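You operate a simulated robot arm through the tools that you are given. There is no shell and no other tool.

You run a simulated robot arm. Do the job below in one go: nothing can be reset, and whatever is moved stays where it is left.

TASK
Clear the cabinet mat with the magnet and dump the swarf in its box.
Fine: stand the magnet on the open box's bars to press its release; then the magnet goes back where it stood and the flap is shut; release it nowhere else, fingers clear of the flap. Set down upright: swarf magnet. What is to be rubbed or washed off counts as gone when no trace of it is left.

It is judged by the outcome, as a careful person would: the job done as asked, and still so three seconds after it is handed in. It fails if anything else is knocked over, pushed out of place, dropped, spilled or broken.

THE ROBOT
A 7-joint arm with a three-finger gripper, fixed in place. Base frame: the origin is at the foot of the arm, x ahead of it, y to its left, z up. Units: m, rad, N and s.
Its first joint turns from -2.897 to 2.897 rad. Payload 2.69 kg.
The TCP is the grasp point between the finger pads, 0.03 m short of the fingertips. In the tool frame z runs along the fingers and y along their closing line. Largest opening 0.128 m; the body of the gripper starts 0.117 m behind the TCP.
Orientation is that of the tool frame in the base frame, as a unit quaternion [x, y, z, w]. With the fingers straight down and closing along the base's y, the tool's x points along the base's -x, its y along +y and its z along -z.

THE INTERFACE
- The arm moves only by the tool arm_command. Its argument "series" is a list of rows, each a list of 3 entries, a list of its own where there are three numbers: the gripper command, from -1 (shut) to 1 (fully open), values between in proportion, then the shift along the tool's x, y, z in m, then the turn, a rotation vector about the tool's x, y, z in rad. In form: [[hand, [dx, dy, dz], [rx, ry, rz]], ...]. A call has 1 to 20 rows; each row is the pose to reach, as a shift and turn from the pose commanded when the call began, along the tool's axes at that moment. Rows are played at 5 a second. More than 0.05 m and 0.15 rad between two rows, or a gripper value outside its range, and nothing of the call is played. A pose out of reach is approached as far as the arm can. The call stops where the force on the tool passes 90 N (or 10 N more than at its start, if that is more) or the arm is blocked; 0.2 s more then pass. Each finger halts on what it meets, pressing with about 31 N; the grip force reading is that of the motor and also rises with nothing between the fingers. The clock runs only during rows and for 0.2 s after the last one: add rows that repeat a pose to give the fingers time. It gives the time, the measured TCP pose, the force on the tool (base axes), the opening and the grip force at its end, in the units of the frame above (readings bear some noise), with the torque about the TCP (base axes, N m) and any sound that the robot's microphone picked up.
- Cameras (640 x 400 px; columns grow to the right, rows downward): "scene" is fixed at [0.218, 0.6506, 1.7887]; the picture's right is [-0.48, -0.88, 0.00], its down [-0.65, 0.35, -0.68] and it looks along [0.59, -0.32, -0.74] (base axes); focal length 354 px, centre (320, 200). "wrist" rides on the gripper at [0.058, 0.054, -0.131] in the tool frame; the picture's right is [-0.68, 0.74, 0.00], its down [-0.62, -0.57, -0.55] and it looks along [-0.40, -0.37, 0.84] (tool axes); focal length 234 px, centre (320, 200). There is no depth. A picture from a camera that has moved, and an enlarged one, comes with that camera's place and axes in the base frame and with its lens.
- grab_frame(camera): a new picture of that camera. It takes no simulated time.
- lift_body(by): slides the trunk up (or, below 0, down) by that many m; the arm rides with it, the base frame stays. It gives what a move gives, with no picture.
- close_up(camera, box): a new picture of the part [left, top, right, bottom] of that camera's present view, enlarged. It takes no simulated time.
- sign_off(): hands the job in; it is judged then, once.

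Nothing tells you positions but the pictures and the camera data. Unless the task says otherwise, let go and move clear before handing in.

The tools are called after "Request:" by a JSON object that holds its "op" and its "data". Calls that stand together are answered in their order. arm_command: Moves the arm, as the interface text tells. Its arguments: {"type":"object","properties":{"series":{"type":"array","items":{"type":"array"}}},"required":["series"]} The other tools are called the same way: lift_body (by) slides the trunk up or down; grab_frame (camera) takes a picture; close_up (camera, box) takes an enlarged picture of a part of a camera's view; sign_off () hands the job in.

At the start:

```text
time: 0.0
eef_pos: [0.5383, 0.2576, 1.4004]
orientation: [-0.001, 1.0, 0.0, 0.0]
wrist_force: [0.4, -0.1, 0.3]
torque: [0.03, -0.05, -0.01]
grip_width: 0.1279
grasp_force: 0.0
trunk travel left (down, up): [-0.25, 0.1]
```

scene: 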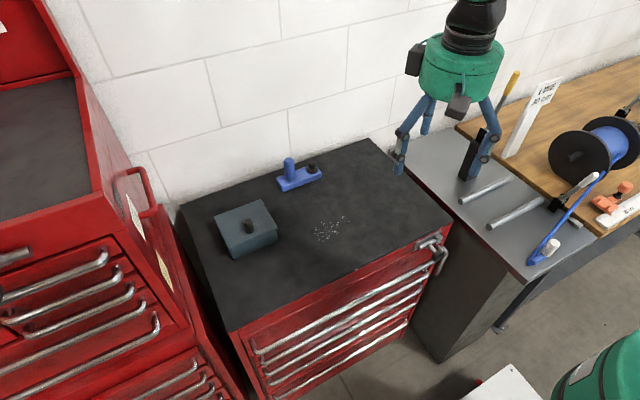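
wrist: 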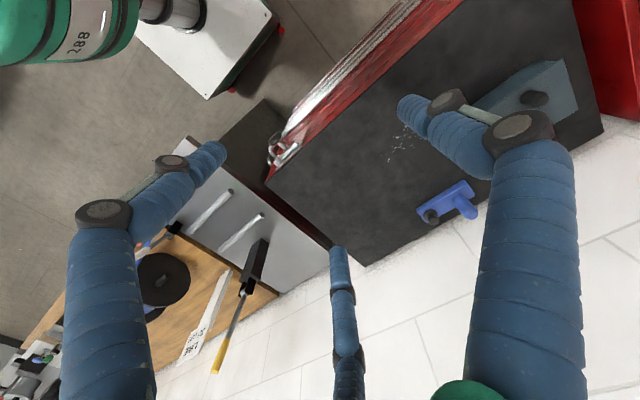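

I see a cabinet with a black mat, a grey lidded box, a blue magnet tool and a patch of swarf on the mat. I'll look closer before moving anything.

Request:
{"op": "close_up", "data": {"camera": "scene", "box": [200, 140, 360, 270]}}

Request:
{"op": "close_up", "data": {"camera": "scene", "box": [260, 145, 340, 200]}}

Request:
{"op": "close_up", "data": {"camera": "wrist", "box": [370, 60, 620, 240]}}

Request:
{"op": "close_up", "data": {"camera": "scene", "box": [200, 190, 290, 265]}}

```text
3.08 times, centred on (280, 205) of scene
camera zoom: at [0.218, 0.6506, 1.7887], right [-0.48, -0.88, 0.0], down [-0.65, 0.35, -0.68], along [0.59, -0.32, -0.74], focal length 1090 px, centre (443, 185)
```

zoom: 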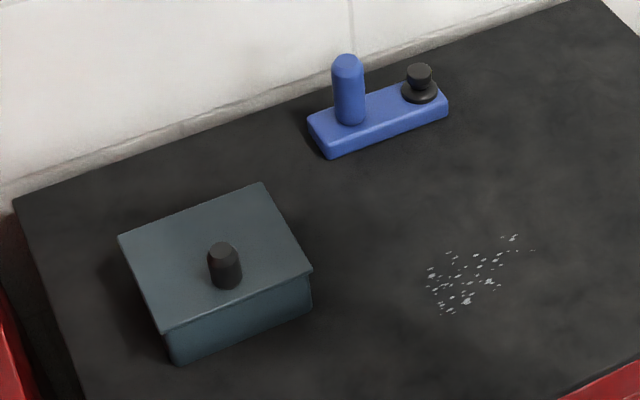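

```text
7.27 times, centred on (300, 172) of scene
camera zoom: at [0.218, 0.6506, 1.7887], right [-0.48, -0.88, 0.0], down [-0.65, 0.35, -0.68], along [0.59, -0.32, -0.74], focal length 2576 px, centre (466, 400)
```

zoom: 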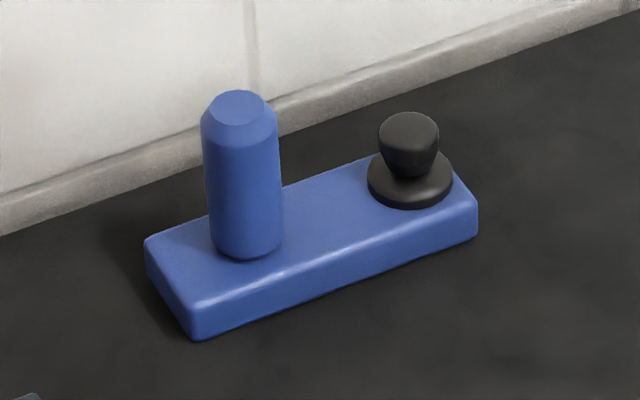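

```text
2.22 times, centred on (495, 150) of wrist
camera zoom: at [0.4784, 0.311, 1.5327], right [0.68, 0.74, 0.0], down [0.62, -0.57, 0.55], along [0.4, -0.37, -0.84], focal length 520 px, centre (-69, 311)
```

zoom: 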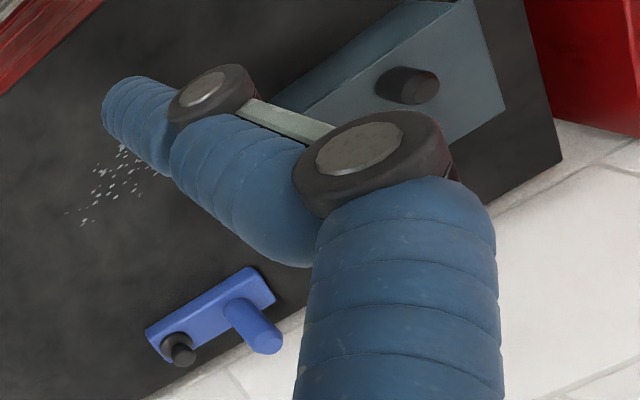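

```text
5.33 times, centred on (245, 228) of scene
camera zoom: at [0.218, 0.6506, 1.7887], right [-0.48, -0.88, 0.0], down [-0.65, 0.35, -0.68], along [0.59, -0.32, -0.74], focal length 1889 px, centre (720, 53)
```

zoom: 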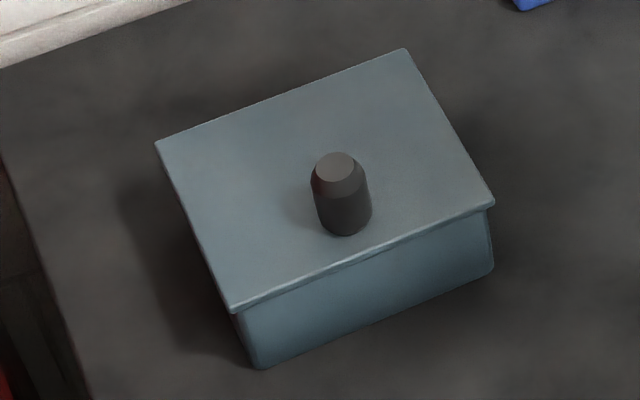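

The magnet (blue block with an upright handle and a black button) is near the wall at about (0.97, 0.3). The box is near (0.79, 0.54) and the swarf near (0.74, 0.34). I'll check the gripper's shape next, then move the camera for better views.

Request:
{"op": "close_up", "data": {"camera": "scene", "box": [370, 60, 530, 190]}}

Request:
{"op": "close_up", "data": {"camera": "scene", "box": [300, 205, 370, 250]}}

Request:
{"op": "close_up", "data": {"camera": "scene", "box": [160, 130, 460, 330]}}

```text
3.08 times, centred on (450, 125) of scene
camera zoom: at [0.218, 0.6506, 1.7887], right [-0.48, -0.88, 0.0], down [-0.65, 0.35, -0.68], along [0.59, -0.32, -0.74], focal length 1090 px, centre (-80, 431)
```

zoom: 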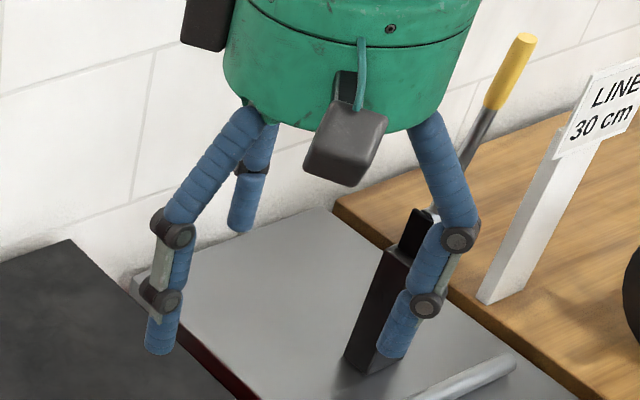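

```text
8.89 times, centred on (335, 228) of scene
camera zoom: at [0.218, 0.6506, 1.7887], right [-0.48, -0.88, 0.0], down [-0.65, 0.35, -0.68], along [0.59, -0.32, -0.74], focal length 3148 px, centre (187, -44)
```

zoom: 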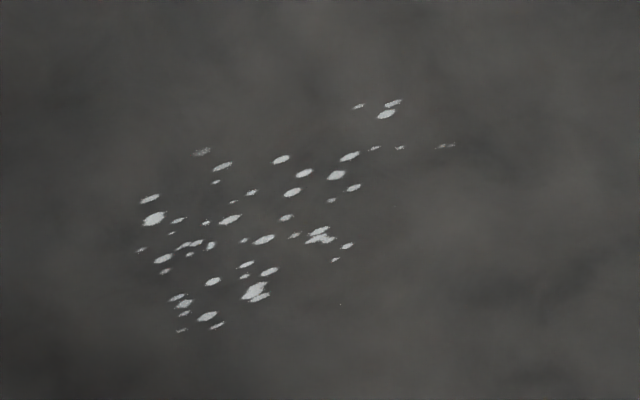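

```text
2.00 times, centred on (310, 230) of scene
camera zoom: at [0.218, 0.6506, 1.7887], right [-0.48, -0.88, 0.0], down [-0.65, 0.35, -0.68], along [0.59, -0.32, -0.74], focal length 708 px, centre (340, 140)
```

zoom: 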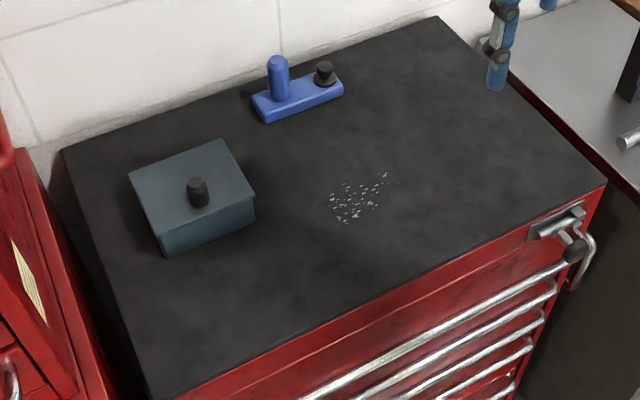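

The hand appears to have three fingers, although it is described as having two. I'll half-close it in free space to see how the fingers move.

Request:
{"op": "arm_command", "data": {"series": [[-0.4, [0, 0, 0], [0, 0, 0]], [-0.4, [0, 0, 0], [0, 0, 0]], [-0.4, [0, 0, 0], [0, 0, 0]]]}}

Request:
{"op": "close_up", "data": {"camera": "scene", "box": [370, 60, 530, 190]}}

Request:
{"op": "grab_frame", "data": {"camera": "wrist"}}

```text
time: 0.8
eef_pos: [0.5371, 0.2569, 1.3998]
orientation: [0.0, 1.0, 0.0, 0.0]
wrist_force: [1.1, 0.5, 1.0]
torque: [0.01, 0.04, -0.02]
grip_width: 0.0386
grasp_force: 0.0
trunk travel left (down, up): [-0.25, 0.1]
```

```text
3.08 times, centred on (450, 125) of scene
camera zoom: at [0.218, 0.6506, 1.7887], right [-0.48, -0.88, 0.0], down [-0.65, 0.35, -0.68], along [0.59, -0.32, -0.74], focal length 1090 px, centre (-80, 431)
```

zoom: 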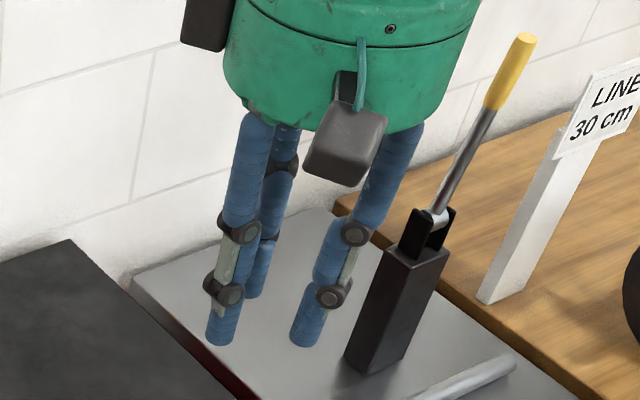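

```text
taken
camera wrist: at [0.4784, 0.3109, 1.5326], right [0.68, 0.74, 0.0], down [0.62, -0.57, 0.55], along [0.4, -0.37, -0.84], focal length 234 px, centre (320, 200)
```

wrist: 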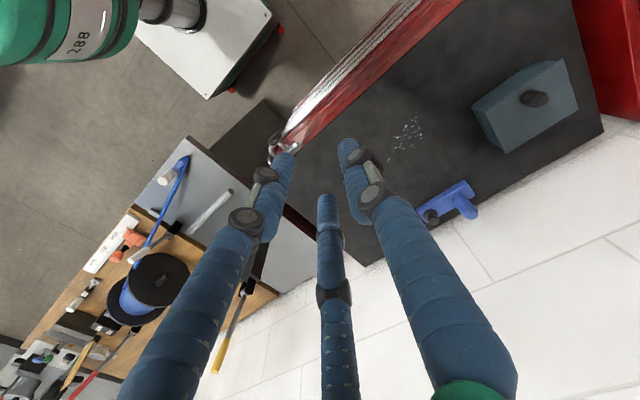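

The fingers close radially, three at 120°. Next I'll move above the cabinet, staying well up, so the wrist camera can see the box and magnet.

Request:
{"op": "arm_command", "data": {"series": [[0, [-0.026, 0.028, 0.014], [0, 0, 0]], [0.5, [-0.052, 0.055, 0.029], [0, 0, 0]], [1, [-0.078, 0.083, 0.043], [0, 0, 0]], [1, [-0.105, 0.11, 0.057], [0, 0, 0]], [1, [-0.131, 0.138, 0.071], [0, 0, 0]], [1, [-0.157, 0.165, 0.086], [0, 0, 0]], [1, [-0.183, 0.193, 0.1], [0, 0, 0]], [1, [-0.183, 0.193, 0.1], [0, 0, 0]]]}}

Request:
{"op": "grab_frame", "data": {"camera": "wrist"}}

Request:
{"op": "grab_frame", "data": {"camera": "scene"}}

```text
time: 2.6
eef_pos: [0.721, 0.4524, 1.2991]
orientation: [0.0, 1.0, 0.0, 0.0]
wrist_force: [-0.5, -0.3, -0.1]
torque: [-0.01, 0.07, 0.02]
grip_width: 0.1282
grasp_force: 0.1
trunk travel left (down, up): [-0.25, 0.1]
```

```text
taken
camera wrist: at [0.6623, 0.5058, 1.4307], right [0.68, 0.74, 0.0], down [0.62, -0.57, 0.55], along [0.4, -0.37, -0.84], focal length 234 px, centre (320, 200)
```

wrist: 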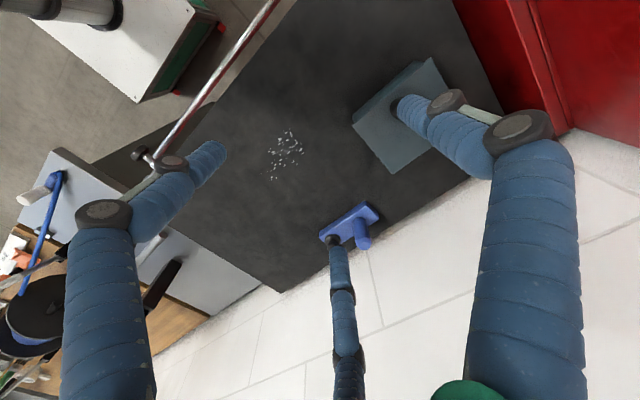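

```text
taken
```

scene: 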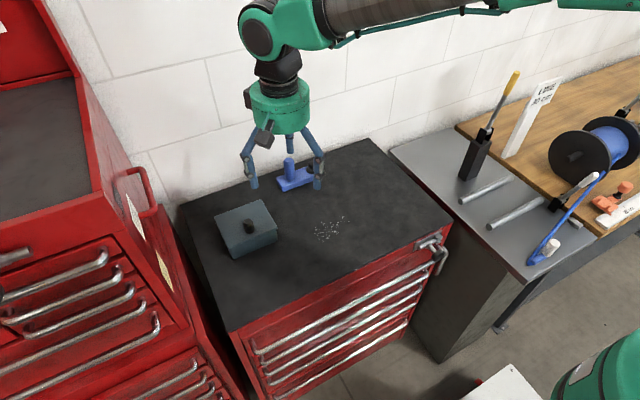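

Now I'll zoom in on the magnet, the box and the swarf from the wrist camera so I can triangulate them.

Request:
{"op": "close_up", "data": {"camera": "wrist", "box": [300, 180, 400, 260]}}

Request:
{"op": "close_up", "data": {"camera": "wrist", "box": [330, 40, 490, 180]}}

Request:
{"op": "close_up", "data": {"camera": "wrist", "box": [240, 110, 340, 200]}}

```text
5.00 times, centred on (350, 220) of wrist
camera zoom: at [0.6623, 0.5058, 1.4307], right [0.68, 0.74, 0.0], down [0.62, -0.57, 0.55], along [0.4, -0.37, -0.84], focal length 1171 px, centre (170, 100)
```

zoom: 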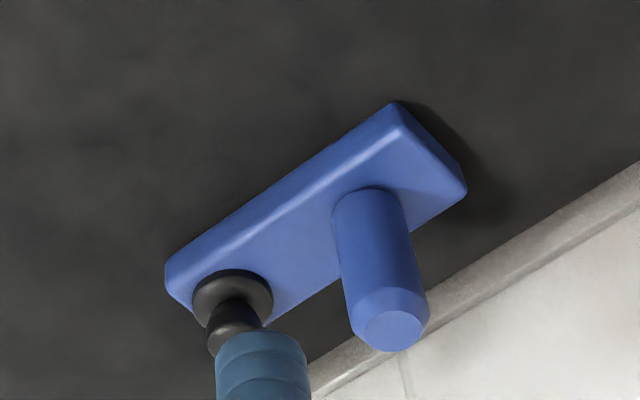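

```text
2.86 times, centred on (410, 110) of wrist
camera zoom: at [0.6623, 0.5058, 1.4307], right [0.68, 0.74, 0.0], down [0.62, -0.57, 0.55], along [0.4, -0.37, -0.84], focal length 669 px, centre (63, 457)
```

zoom: 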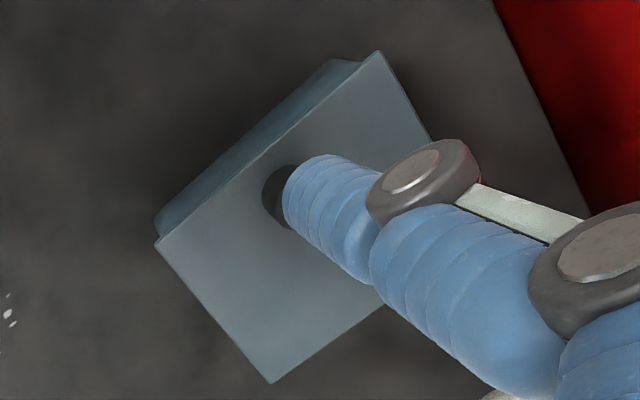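

```text
4.44 times, centred on (290, 155) of wrist
camera zoom: at [0.6623, 0.5058, 1.4307], right [0.68, 0.74, 0.0], down [0.62, -0.57, 0.55], along [0.4, -0.37, -0.84], focal length 1041 px, centre (453, 400)
```

zoom: 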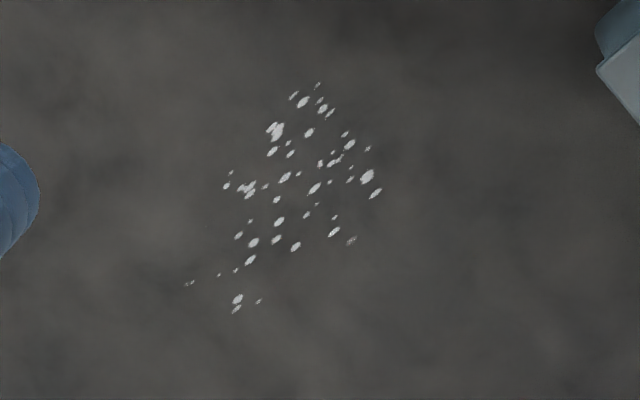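

The mat surface is at about z = 1.003. The magnet block spans x 0.937–0.988, y 0.253–0.389, with its handle near (0.96, 0.351). The box lid spans x 0.77–0.887, y 0.474–0.607 at z ≈ 1.062, and its knob near the robot-side edge suggests a hinge on the wall side. I'll test the arm's reach high above the hinge before touching anything.

Request:
{"op": "arm_command", "data": {"series": [[1, [-0.045, 0.018, 0.0], [0, 0, 0]], [1, [-0.09, 0.036, 0.0], [0, 0, 0]], [1, [-0.135, 0.054, 0.0], [0, 0, 0]], [1, [-0.18, 0.072, 0.0], [0, 0, 0]], [1, [-0.186, 0.09, 0.03], [0, 0, 0]], [1, [-0.186, 0.09, 0.06], [0, 0, 0]], [1, [-0.186, 0.09, 0.06], [0, 0, 0]]]}}

Request:
{"op": "grab_frame", "data": {"camera": "scene"}}

Request:
{"op": "grab_frame", "data": {"camera": "wrist"}}

```text
time: 4.2
eef_pos: [0.9035, 0.5404, 1.2472]
orientation: [0.0, 1.0, 0.002, 0.002]
wrist_force: [-0.7, -0.8, 3.3]
torque: [0.12, -0.16, 0.0]
grip_width: 0.1281
grasp_force: 0.0
trunk travel left (down, up): [-0.25, 0.1]
```

```text
taken
```

scene: 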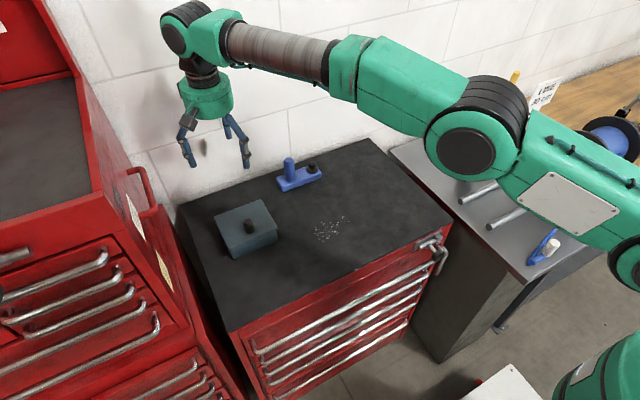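

```text
taken
camera wrist: at [0.8446, 0.5931, 1.3783], right [0.68, 0.74, 0.01], down [0.61, -0.57, 0.55], along [0.41, -0.37, -0.84], focal length 234 px, centre (320, 200)
```

wrist: 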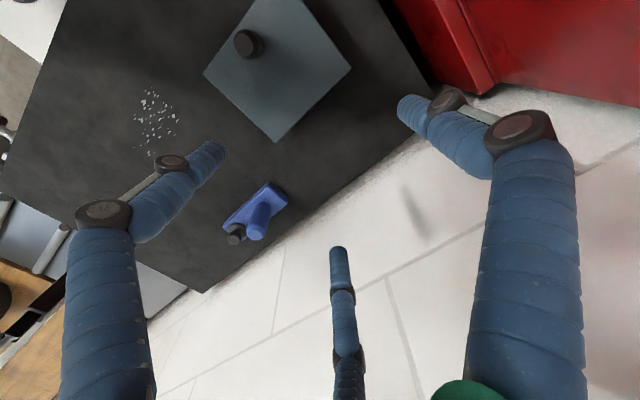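

At this height the arm reaches about 1.05 m from the base axis, which covers the hinge. I'll take a closer look at the lid from here, particularly its hinge edge.

Request:
{"op": "close_up", "data": {"camera": "wrist", "box": [190, 0, 370, 150]}}

Request:
{"op": "close_up", "data": {"camera": "wrist", "box": [210, 170, 310, 250]}}

```text
2.67 times, centred on (280, 75) of wrist
camera zoom: at [0.8446, 0.5931, 1.3783], right [0.68, 0.74, 0.01], down [0.61, -0.57, 0.55], along [0.41, -0.37, -0.84], focal length 624 px, centre (427, 533)
```

zoom: 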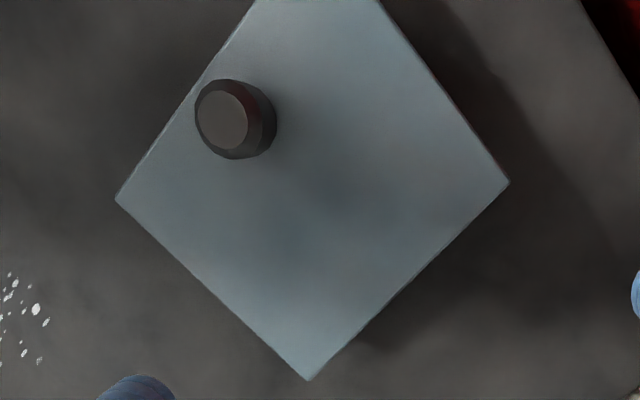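

```text
5.00 times, centred on (260, 210) of wrist
camera zoom: at [0.8446, 0.5931, 1.3783], right [0.68, 0.74, 0.01], down [0.61, -0.57, 0.55], along [0.41, -0.37, -0.84], focal length 1171 px, centre (620, 150)
```

zoom: 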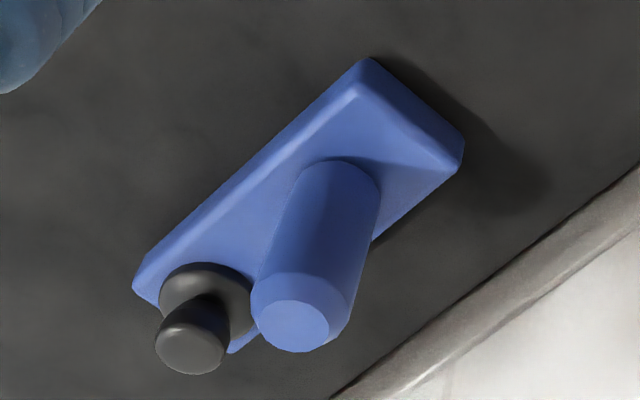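

The knob top is at about (0.794, 0.540, 1.104), next to the lid's robot-side edge, so the hinge should be on the wall side at x ≈ 0.886. I'll move above the knob with the fingers partly open.

Request:
{"op": "arm_command", "data": {"series": [[0.5, [0.04, 0, 0.0], [0, 0, 0]], [0.1, [0.08, -0.001, 0.0], [0, 0, 0]], [0.1, [0.1134, -0.0024, 0.01], [0, 0, 0]], [0.1, [0.1134, -0.0024, 0.04], [0, 0, 0]], [0.1, [0.1134, -0.0024, 0.04], [0, 0, 0]]]}}

Request:
{"op": "grab_frame", "data": {"camera": "wrist"}}

Request:
{"op": "close_up", "data": {"camera": "scene", "box": [190, 120, 310, 270]}}

```text
time: 5.4
eef_pos: [0.7931, 0.5387, 1.1988]
orientation: [0.001, 1.0, -0.001, -0.001]
wrist_force: [0.2, 0.8, -0.9]
torque: [-0.03, 0.08, -0.02]
grip_width: 0.0703
grasp_force: 0.1
trunk travel left (down, up): [-0.25, 0.1]
```

```text
taken
camera wrist: at [0.7351, 0.5932, 1.3302], right [0.68, 0.74, 0.0], down [0.62, -0.56, 0.55], along [0.4, -0.37, -0.84], focal length 234 px, centre (320, 200)
```

wrist: 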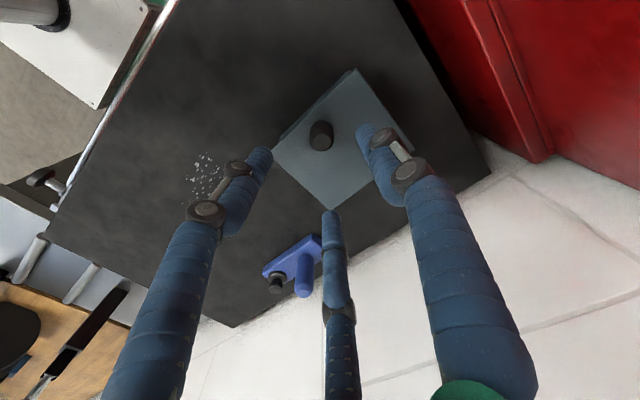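

```text
2.67 times, centred on (250, 195) of scene
camera zoom: at [0.218, 0.6506, 1.7887], right [-0.48, -0.88, 0.0], down [-0.65, 0.35, -0.68], along [0.59, -0.32, -0.74], focal length 944 px, centre (507, 213)
```

zoom: 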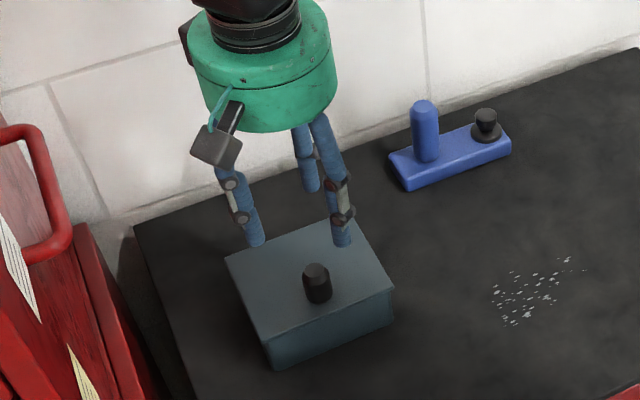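

The hand is centred over the knob. I'll descend until the fingertips sit just above the lid, then close on the knob.

Request:
{"op": "arm_command", "data": {"series": [[0.1, [0.0, 0, 0.03], [0, 0, 0]], [0.1, [0.0, 0, 0.06], [0, 0, 0]], [0.1, [0.0, 0, 0.08], [0, 0, 0]], [0.1, [0.0, 0, 0.096], [0, 0, 0]], [0.1, [0.0, 0, 0.096], [0, 0, 0]]]}}

Request:
{"op": "close_up", "data": {"camera": "scene", "box": [200, 150, 320, 270]}}

Request:
{"op": "close_up", "data": {"camera": "wrist", "box": [220, 80, 420, 260]}}

```text
time: 6.6
eef_pos: [0.7928, 0.5376, 1.104]
orientation: [0.0, 1.0, 0.0, 0.0]
wrist_force: [-1.1, -0.4, -0.3]
torque: [-0.04, 0.0, 0.04]
grip_width: 0.0704
grasp_force: 0.1
trunk travel left (down, up): [-0.25, 0.1]
```

```text
3.33 times, centred on (260, 210) of scene
camera zoom: at [0.218, 0.6506, 1.7887], right [-0.48, -0.88, 0.0], down [-0.65, 0.35, -0.68], along [0.59, -0.32, -0.74], focal length 1181 px, centre (520, 167)
```

zoom: 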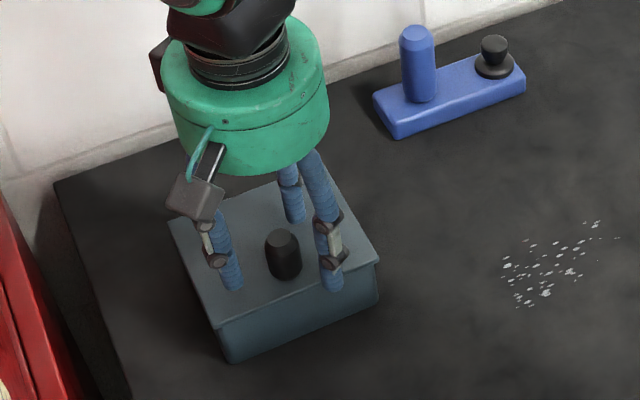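

```text
2.22 times, centred on (320, 170) of wrist
camera zoom: at [0.7335, 0.5919, 1.2363], right [0.68, 0.74, 0.0], down [0.62, -0.57, 0.55], along [0.4, -0.37, -0.84], focal length 520 px, centre (320, 267)
```

zoom: 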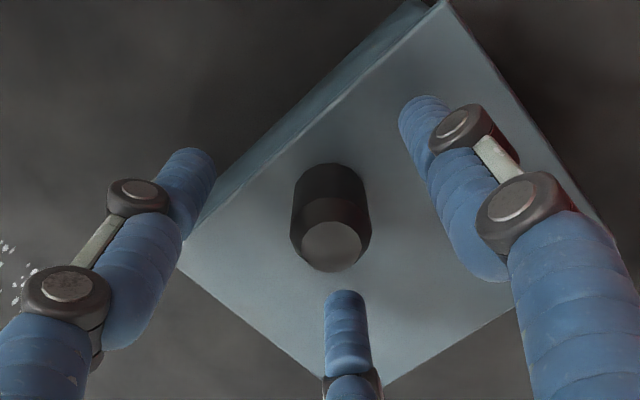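

The fingers surround the knob without touching. Closing on it now.

Request:
{"op": "arm_command", "data": {"series": [[-0.4, [0, 0, 0], [0, 0, 0]], [-1, [0, 0, 0], [0, 0, 0]], [-1, [0, 0, 0], [0, 0, 0]], [-1, [0, 0, 0], [0, 0, 0]]]}}

Request:
{"op": "close_up", "data": {"camera": "scene", "box": [200, 150, 320, 270]}}

Request:
{"op": "close_up", "data": {"camera": "wrist", "box": [220, 80, 420, 260]}}

```text
time: 7.6
eef_pos: [0.7963, 0.5407, 1.1046]
orientation: [0.0, 1.0, 0.002, 0.002]
wrist_force: [24.4, 14.8, -2.2]
torque: [0.49, -1.04, -0.17]
grip_width: 0.0241
grasp_force: 45.1
trunk travel left (down, up): [-0.25, 0.1]
```

```text
3.33 times, centred on (260, 210) of scene
camera zoom: at [0.218, 0.6506, 1.7887], right [-0.48, -0.88, 0.0], down [-0.65, 0.35, -0.68], along [0.59, -0.32, -0.74], focal length 1181 px, centre (520, 167)
```

zoom: 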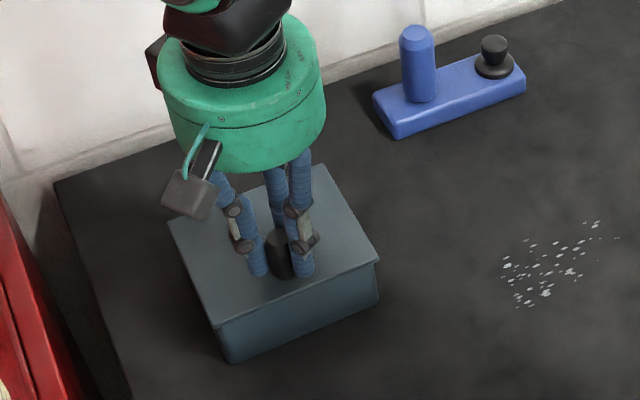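

```text
2.22 times, centred on (320, 170) of wrist
camera zoom: at [0.7361, 0.5936, 1.237], right [0.68, 0.74, 0.0], down [0.61, -0.57, 0.55], along [0.41, -0.37, -0.84], focal length 520 px, centre (320, 267)
```

zoom: 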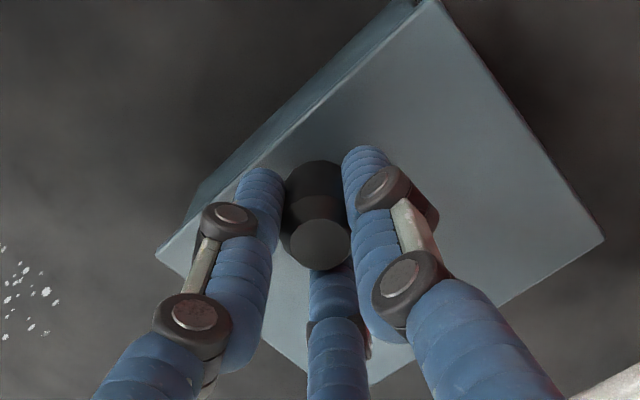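

The grip centred itself on the knob at about (0.7965, 0.541), and the box didn't shift, so it seems well fixed. Before swinging the flap I'll let go and check that the arm can reach the end of the arc at that lower height.

Request:
{"op": "arm_command", "data": {"series": [[0.1, [0, 0, 0], [0, 0, 0]], [0.1, [0, 0, 0], [0, 0, 0]], [0.1, [-0.003, 0.003, -0.04], [0, 0, 0]], [0.1, [-0.004, 0.003, -0.068], [0, 0, 0]], [0.1, [-0.04, 0.003, -0.068], [0, 0, 0]], [0.1, [-0.08, 0.003, -0.068], [0, 0, 0]], [0.1, [-0.122, 0.003, -0.068], [0, 0, 0]], [0.1, [-0.122, 0.003, -0.068], [0, 0, 0]], [0.1, [-0.122, 0.003, -0.068], [0, 0, 0]]]}}

Request:
{"op": "grab_frame", "data": {"camera": "scene"}}

```text
time: 9.6
eef_pos: [0.9147, 0.5419, 1.1721]
orientation: [0.0, 1.0, 0.0, 0.001]
wrist_force: [0.1, -0.2, 0.7]
torque: [0.03, -0.03, -0.04]
grip_width: 0.0703
grasp_force: 0.1
trunk travel left (down, up): [-0.25, 0.1]
```

```text
taken
```

scene: 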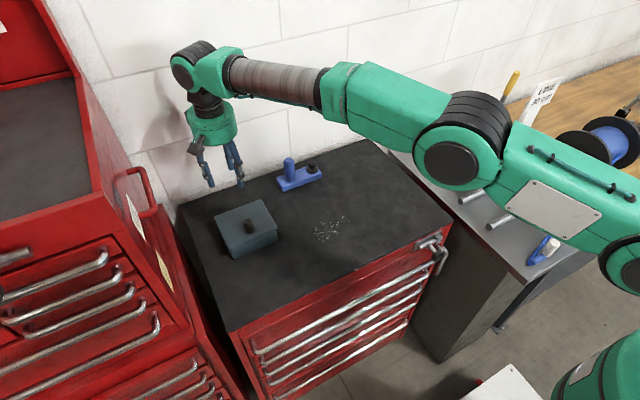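

The arm reaches the end of the arc easily. However, three fingers would jam between the knob and the lid as it swings up, so I'll push the flap up from under its overhanging front edge with closed, tilted fingers. I'll back off in front of the box and tilt the hand.

Request:
{"op": "arm_command", "data": {"series": [[0.1, [0.045, 0, -0.01], [0, 0, 0]], [-0.5, [0.09, 0, -0.02], [0, 0, 0]], [-1, [0.135, 0, -0.03], [0, 0, 0]], [-1, [0.18, 0, -0.03], [0, 0, 0]], [-1, [0.225, 0, -0.03], [0, 0, 0]], [-1, [0.26, 0, -0.03], [0, 0, 0]], [-1, [0.26, 0, -0.03], [0, -0.14, 0]], [-1, [0.26, 0, -0.03], [0, -0.28, 0]], [-1, [0.26, 0, -0.03], [0, -0.42, 0]], [-1, [0.26, 0, -0.03], [0, -0.56, 0]], [-1, [0.26, 0, -0.03], [0, -0.7, 0]], [-1, [0.26, 0, -0.03], [0, -0.84, 0]], [-1, [0.26, 0, -0.03], [0, -0.96, 0]], [-1, [0.26, 0, -0.03], [0, -1.047, 0]], [-1, [0.26, 0, -0.03], [0, -1.047, 0]]]}}

Request:
{"op": "grab_frame", "data": {"camera": "scene"}}

Request:
{"op": "grab_frame", "data": {"camera": "wrist"}}

```text
time: 12.8
eef_pos: [0.6539, 0.5415, 1.2035]
orientation: [-0.001, 0.866, 0.001, 0.5]
wrist_force: [-0.7, 0.0, 0.6]
torque: [0.0, 0.01, -0.02]
grip_width: 0.002
grasp_force: 31.6
trunk travel left (down, up): [-0.25, 0.1]
```

```text
taken
```

scene: 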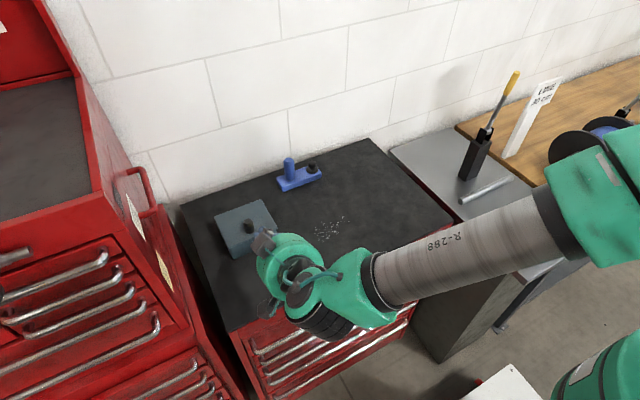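

```text
taken
camera wrist: at [0.5115, 0.5951, 1.2187], right [0.34, 0.74, 0.59], down [-0.17, -0.57, 0.81], along [0.93, -0.37, -0.07], focal length 234 px, centre (320, 200)
```

wrist: 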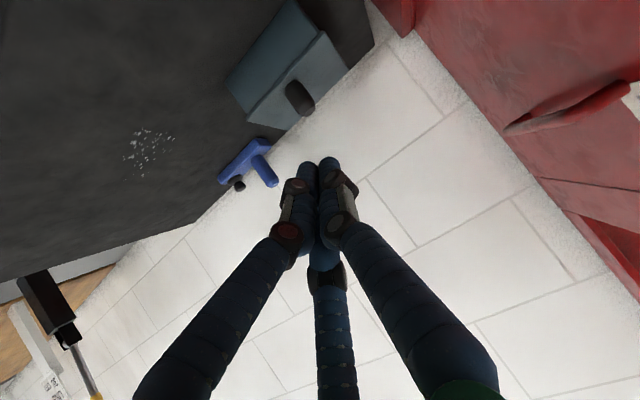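

The tilt worked. I'll zoom in on the box front with the wrist camera to check the overhang before approaching.

Request:
{"op": "close_up", "data": {"camera": "wrist", "box": [210, 0, 370, 130]}}

Request:
{"op": "close_up", "data": {"camera": "scene", "box": [200, 190, 340, 320]}}

```text
3.08 times, centred on (290, 65) of wrist
camera zoom: at [0.5115, 0.5951, 1.2187], right [0.34, 0.74, 0.59], down [-0.17, -0.57, 0.81], along [0.93, -0.37, -0.07], focal length 720 px, centre (412, 615)
```

zoom: 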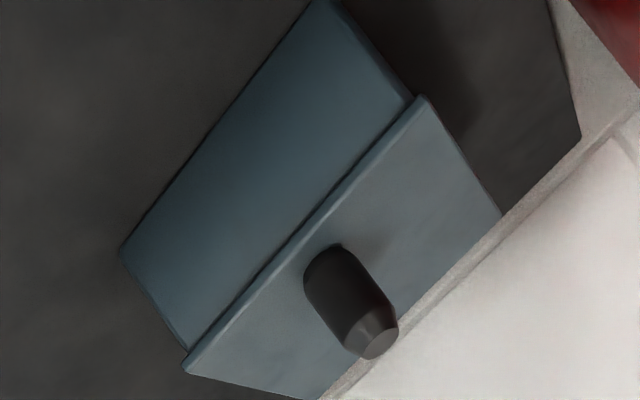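

```text
3.08 times, centred on (270, 255) of scene
camera zoom: at [0.218, 0.6506, 1.7887], right [-0.48, -0.88, 0.0], down [-0.65, 0.35, -0.68], along [0.59, -0.32, -0.74], focal length 1090 px, centre (474, 31)
```

zoom: 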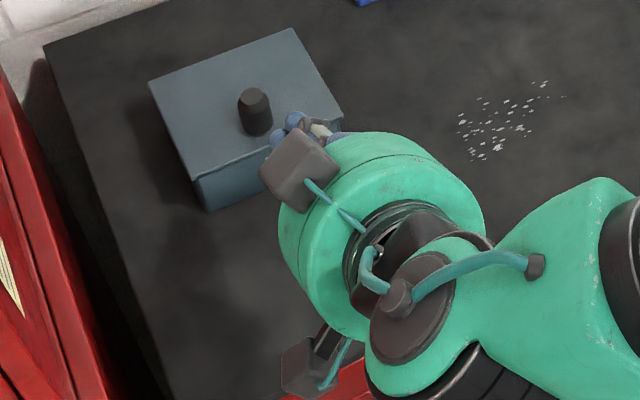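

The overhang is clear, about 5 mm. I'll bring the closed fingertips down in front of the box, just below the lid edge.

Request:
{"op": "arm_command", "data": {"series": [[-1, [0.0275, 0, 0.029], [0, 0, 0]], [-1, [0.055, 0, 0.058], [0, 0, 0]], [-1, [0.0825, 0, 0.0875], [0, 0, 0]], [-1, [0.1099, 0, 0.1166], [0, 0, 0]], [-1, [0.1099, 0, 0.1166], [0, 0, 0]]]}}

Request:
{"op": "grab_frame", "data": {"camera": "wrist"}}

Request:
{"op": "close_up", "data": {"camera": "scene", "box": [190, 180, 350, 320]}}

```text
time: 14.0
eef_pos: [0.7033, 0.54, 1.0495]
orientation: [0.0, 0.866, 0.0, 0.499]
wrist_force: [0.3, 0.8, -0.2]
torque: [-0.05, -0.02, -0.04]
grip_width: 0.002
grasp_force: 31.2
trunk travel left (down, up): [-0.25, 0.1]
```

```text
taken
camera wrist: at [0.5595, 0.5947, 1.0647], right [0.34, 0.74, 0.59], down [-0.17, -0.57, 0.81], along [0.93, -0.37, -0.07], focal length 234 px, centre (320, 200)
```

wrist: 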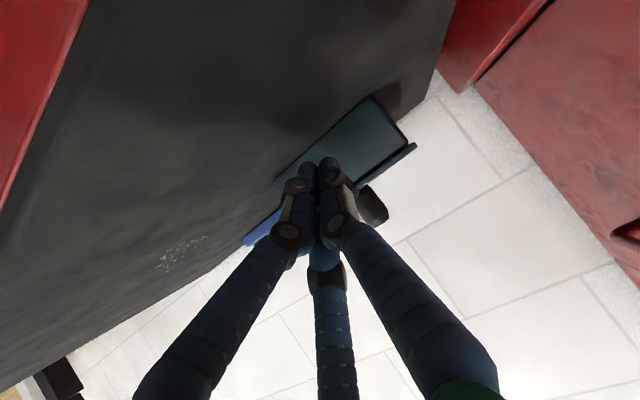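

```text
2.86 times, centred on (270, 250) of scene
camera zoom: at [0.218, 0.6506, 1.7887], right [-0.48, -0.88, 0.0], down [-0.65, 0.35, -0.68], along [0.59, -0.32, -0.74], focal length 1012 px, centre (463, 57)
```

zoom: 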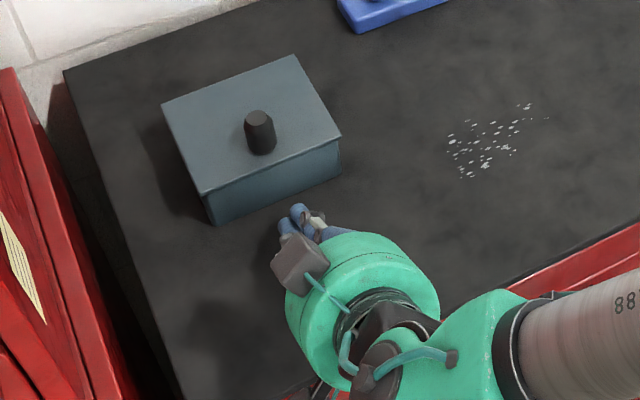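

The fingertips are in front of the box at the right height. I'll creep forward beneath the lid edge.

Request:
{"op": "arm_command", "data": {"series": [[-1, [-0.0075, 0, 0.013], [0, 0, 0]], [-1, [-0.0125, 0, 0.02165], [0, 0, 0]], [-1, [-0.0165, 0, 0.0286], [0, 0, 0]], [-1, [-0.0165, 0, 0.0286], [0, 0, 0]]]}}

Request:
{"op": "close_up", "data": {"camera": "wrist", "box": [240, 80, 440, 230]}}

Request:
{"op": "close_up", "data": {"camera": "scene", "box": [200, 190, 300, 280]}}

```text
time: 15.0
eef_pos: [0.7342, 0.5408, 1.0491]
orientation: [0.0, 0.866, 0.0, 0.5]
wrist_force: [-0.7, 0.7, -0.4]
torque: [0.0, -0.02, -0.01]
grip_width: 0.0022
grasp_force: 31.5
trunk travel left (down, up): [-0.25, 0.1]
```

```text
2.67 times, centred on (340, 155) of wrist
camera zoom: at [0.5915, 0.5944, 1.0646], right [0.34, 0.74, 0.59], down [-0.17, -0.57, 0.81], along [0.93, -0.37, -0.07], focal length 624 px, centre (267, 320)
```

zoom: 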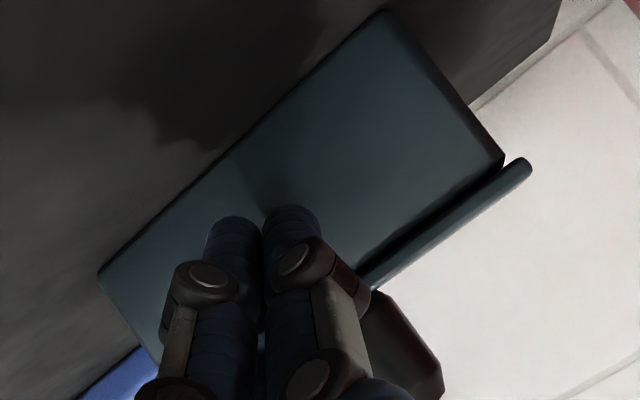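

```text
4.44 times, centred on (250, 235) of scene
camera zoom: at [0.218, 0.6506, 1.7887], right [-0.48, -0.88, 0.0], down [-0.65, 0.35, -0.68], along [0.59, -0.32, -0.74], focal length 1574 px, centre (631, 44)
```

zoom: 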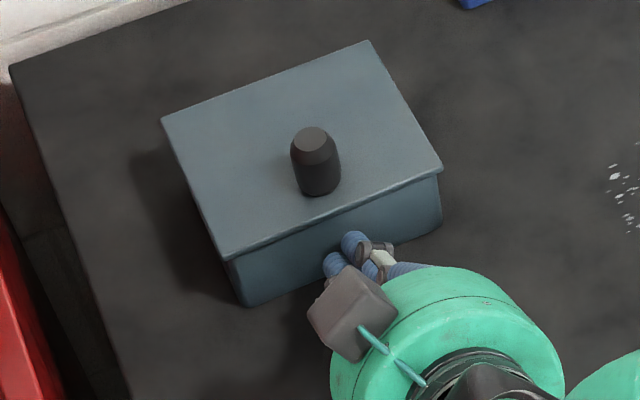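

No contact yet. I'll advance a few more millimetres and watch the force.

Request:
{"op": "arm_command", "data": {"series": [[-1, [-0.001, 0, 0.00173], [0, 0, 0]], [-1, [-0.002, 0, 0.00346], [0, 0, 0]], [-1, [-0.003, 0, 0.0052], [0, 0, 0]], [-1, [-0.003, 0, 0.0052], [0, 0, 0]]]}}

```text
time: 16.0
eef_pos: [0.7401, 0.5395, 1.0492]
orientation: [0.0, 0.866, 0.0, 0.5]
wrist_force: [-0.4, -0.6, -1.0]
torque: [0.0, 0.04, 0.05]
grip_width: 0.0022
grasp_force: 30.9
trunk travel left (down, up): [-0.25, 0.1]
```

Request:
{"op": "arm_command", "data": {"series": [[-1, [-0.001, 0, 0.00173], [0, 0, 0]], [-1, [-0.002, 0, 0.00346], [0, 0, 0]], [-1, [-0.002, 0, 0.00346], [0, 0, 0]]]}}

Request:
{"op": "close_up", "data": {"camera": "scene", "box": [200, 190, 300, 280]}}

Request:
{"op": "close_up", "data": {"camera": "wrist", "box": [240, 80, 440, 230]}}

```text
time: 16.8
eef_pos: [0.7435, 0.5403, 1.0489]
orientation: [0.0, 0.866, 0.0, 0.5]
wrist_force: [1.0, 0.0, -0.2]
torque: [-0.01, 0.02, 0.0]
grip_width: 0.0022
grasp_force: 31.0
trunk travel left (down, up): [-0.25, 0.1]
```

```text
4.44 times, centred on (250, 235) of scene
camera zoom: at [0.218, 0.6506, 1.7887], right [-0.48, -0.88, 0.0], down [-0.65, 0.35, -0.68], along [0.59, -0.32, -0.74], focal length 1574 px, centre (631, 44)
```

zoom: 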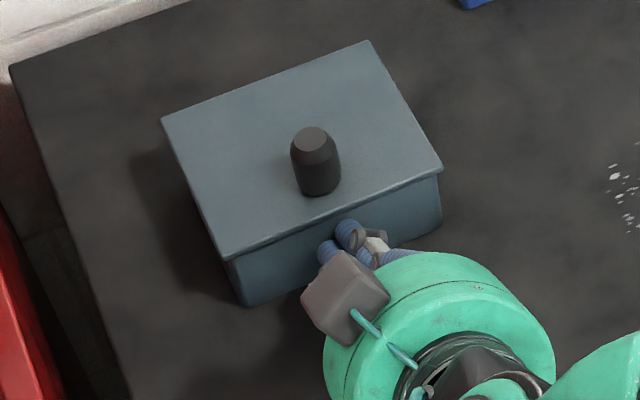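

```text
2.67 times, centred on (340, 155) of wrist
camera zoom: at [0.6009, 0.5942, 1.0647], right [0.34, 0.74, 0.59], down [-0.17, -0.57, 0.81], along [0.93, -0.37, -0.07], focal length 624 px, centre (267, 320)
```

zoom: 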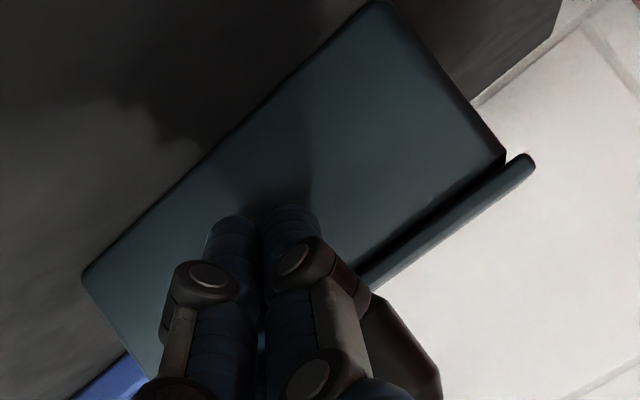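

Request:
{"op": "arm_command", "data": {"series": [[-1, [-0.001, 0, 0.00173], [0, 0, 0]], [-1, [-0.0015, 0, 0.0026], [0, 0, 0]], [-1, [-0.0015, 0, 0.0026], [0, 0, 0]]]}}

```text
time: 17.6
eef_pos: [0.7444, 0.54, 1.0494]
orientation: [-0.001, 0.866, 0.0, 0.5]
wrist_force: [-24.6, -2.0, 5.6]
torque: [-0.02, -0.2, -0.17]
grip_width: 0.0021
grasp_force: 31.1
trunk travel left (down, up): [-0.25, 0.1]
```

The tip has touched the front wall at TCP x ≈ 0.744. I'll ease off and lift slightly to find the lid's underside.

Request:
{"op": "arm_command", "data": {"series": [[-1, [0.00125, 0, -0.00217], [0, 0, 0]], [-1, [-0.00221, 0, -0.00417], [0, 0, 0]], [-1, [-0.00568, 0, -0.00617], [0, 0, 0]], [-1, [-0.00568, 0, -0.00617], [0, 0, 0]]]}}

Request:
{"op": "close_up", "data": {"camera": "wrist", "box": [240, 80, 440, 230]}}

```text
time: 18.6
eef_pos: [0.7447, 0.5409, 1.0578]
orientation: [0.0, 0.866, 0.0, 0.5]
wrist_force: [0.0, -0.4, 0.2]
torque: [0.03, -0.05, 0.0]
grip_width: 0.0023
grasp_force: 31.5
trunk travel left (down, up): [-0.25, 0.1]
```

```text
2.67 times, centred on (340, 155) of wrist
camera zoom: at [0.6014, 0.5949, 1.0735], right [0.34, 0.74, 0.59], down [-0.17, -0.57, 0.81], along [0.93, -0.37, -0.07], focal length 624 px, centre (267, 320)
```

zoom: 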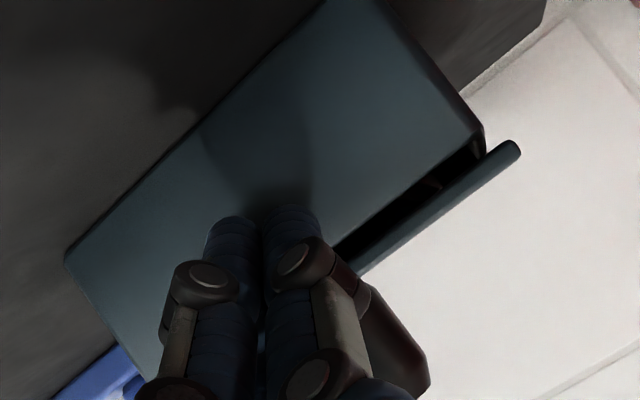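

A dark gap has appeared, so the flap is lifting. I'll check from the scene camera.

Request:
{"op": "close_up", "data": {"camera": "scene", "box": [200, 190, 300, 280]}}

Request:
{"op": "close_up", "data": {"camera": "wrist", "box": [340, 100, 440, 170]}}

```text
4.44 times, centred on (250, 235) of scene
camera zoom: at [0.218, 0.6506, 1.7887], right [-0.48, -0.88, 0.0], down [-0.65, 0.35, -0.68], along [0.59, -0.32, -0.74], focal length 1574 px, centre (631, 44)
```

zoom: 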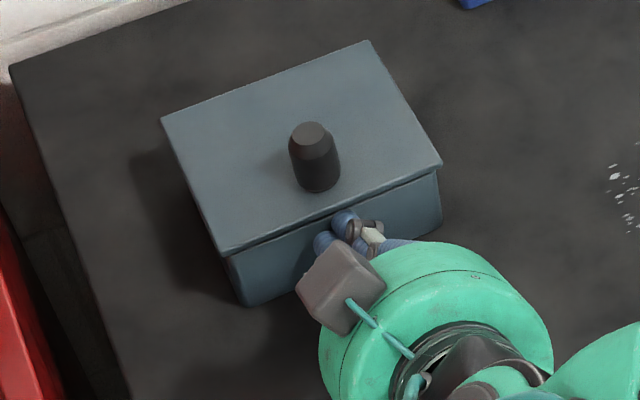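

```text
5.71 times, centred on (390, 135) of wrist
camera zoom: at [0.6014, 0.5949, 1.0735], right [0.34, 0.74, 0.59], down [-0.17, -0.57, 0.81], along [0.93, -0.37, -0.07], focal length 1338 px, centre (-80, 571)
```

zoom: 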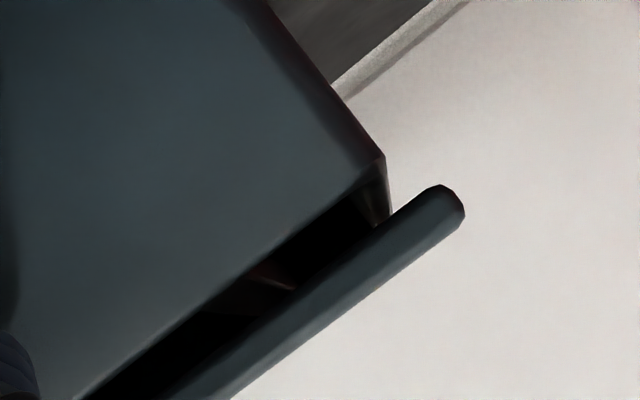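

The flap hinges on the wall side as expected and is light. I'll push it up along its arc to about 40° and check.

Request:
{"op": "arm_command", "data": {"series": [[-1, [-0.0065, 0, -0.0047], [0, 0, 0]], [-1, [-0.0134, 0, -0.0086], [0, 0, 0]], [-1, [-0.023, 0, -0.0102], [0, 0, 0]], [-1, [-0.0326, 0, -0.0118], [0, 0, 0]], [-1, [-0.0422, 0, -0.01145], [0, 0, 0]], [-1, [-0.0517, 0, -0.01045], [0, 0, 0]], [-1, [-0.0607, 0, -0.0084], [0, 0, 0]], [-1, [-0.0697, 0, -0.00585], [0, 0, 0]], [-1, [-0.0697, 0, -0.00585], [0, 0, 0]]]}}

Request:
{"op": "close_up", "data": {"camera": "scene", "box": [180, 160, 320, 280]}}

Request:
{"op": "grab_frame", "data": {"camera": "wrist"}}

```text
time: 20.6
eef_pos: [0.7742, 0.5412, 1.1205]
orientation: [0.001, 0.866, 0.0, 0.5]
wrist_force: [-0.6, -0.5, -0.1]
torque: [-0.01, -0.01, 0.02]
grip_width: 0.002
grasp_force: 30.8
trunk travel left (down, up): [-0.25, 0.1]
```

```text
3.33 times, centred on (250, 220) of scene
camera zoom: at [0.218, 0.6506, 1.7887], right [-0.48, -0.88, 0.0], down [-0.65, 0.35, -0.68], along [0.59, -0.32, -0.74], focal length 1181 px, centre (553, 133)
```

zoom: 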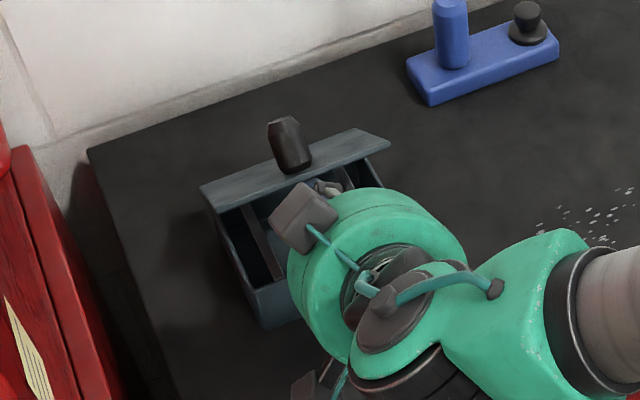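

```text
taken
camera wrist: at [0.6314, 0.5944, 1.1365], right [0.34, 0.74, 0.59], down [-0.17, -0.57, 0.81], along [0.93, -0.37, -0.07], focal length 234 px, centre (320, 200)
```

wrist: 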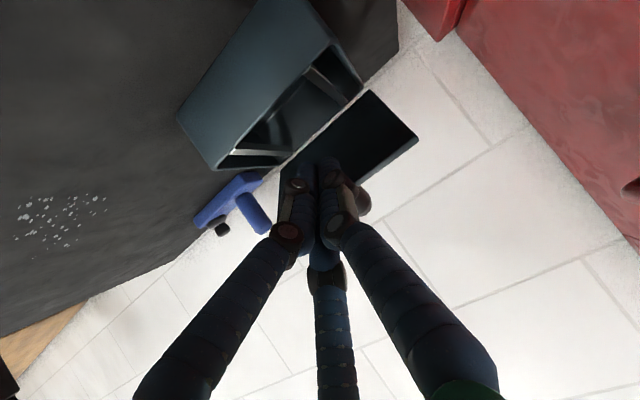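

The flap is open about 50° and I can see bars inside the box. I'll continue up to roughly vertical.

Request:
{"op": "arm_command", "data": {"series": [[-1, [-0.0085, 0, 0.0037], [0, 0, 0]], [-1, [-0.0166, 0, 0.0075], [0, 0, 0]], [-1, [-0.0239, 0, 0.0124], [0, 0, 0]], [-1, [-0.031, 0, 0.01755], [0, 0, 0]], [-1, [-0.0375, 0, 0.0231], [0, 0, 0]], [-1, [-0.0437, 0, 0.0289], [0, 0, 0]], [-1, [-0.049, 0, 0.0354], [0, 0, 0]], [-1, [-0.054, 0, 0.042], [0, 0, 0]], [-1, [-0.058, 0, 0.0492], [0, 0, 0]], [-1, [-0.058, 0, 0.0492], [0, 0, 0]]]}}

Request:
{"op": "close_up", "data": {"camera": "scene", "box": [180, 130, 340, 270]}}

Request:
{"op": "grab_frame", "data": {"camera": "wrist"}}

```text
time: 22.8
eef_pos: [0.8462, 0.5409, 1.1447]
orientation: [0.0, 0.866, -0.001, 0.5]
wrist_force: [0.9, -0.2, 0.1]
torque: [0.0, 0.0, 0.01]
grip_width: 0.0022
grasp_force: 31.4
trunk travel left (down, up): [-0.25, 0.1]
```

```text
2.86 times, centred on (260, 200) of scene
camera zoom: at [0.218, 0.6506, 1.7887], right [-0.48, -0.88, 0.0], down [-0.65, 0.35, -0.68], along [0.59, -0.32, -0.74], focal length 1012 px, centre (491, 200)
```

zoom: 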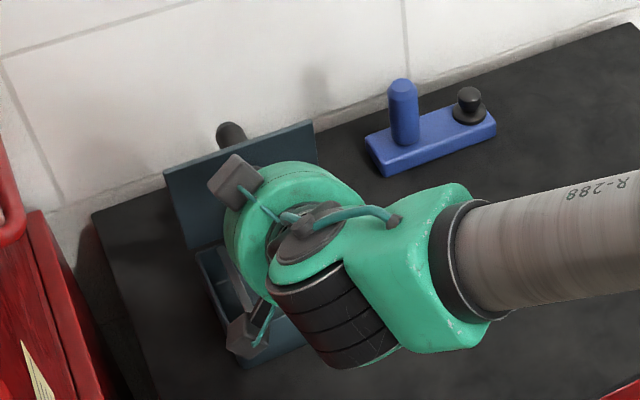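

```text
taken
camera wrist: at [0.7028, 0.5948, 1.1615], right [0.34, 0.74, 0.59], down [-0.17, -0.57, 0.81], along [0.93, -0.37, -0.07], focal length 234 px, centre (320, 200)
```

wrist: 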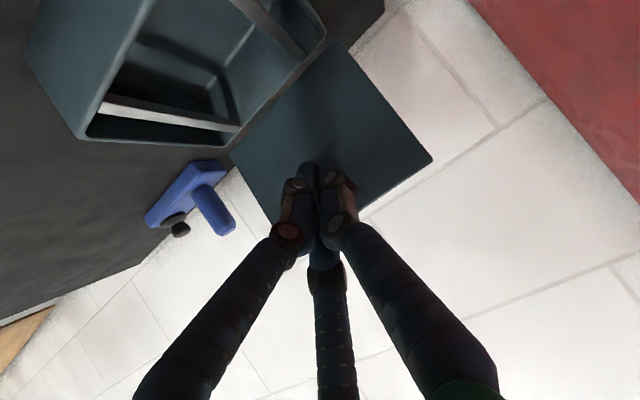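

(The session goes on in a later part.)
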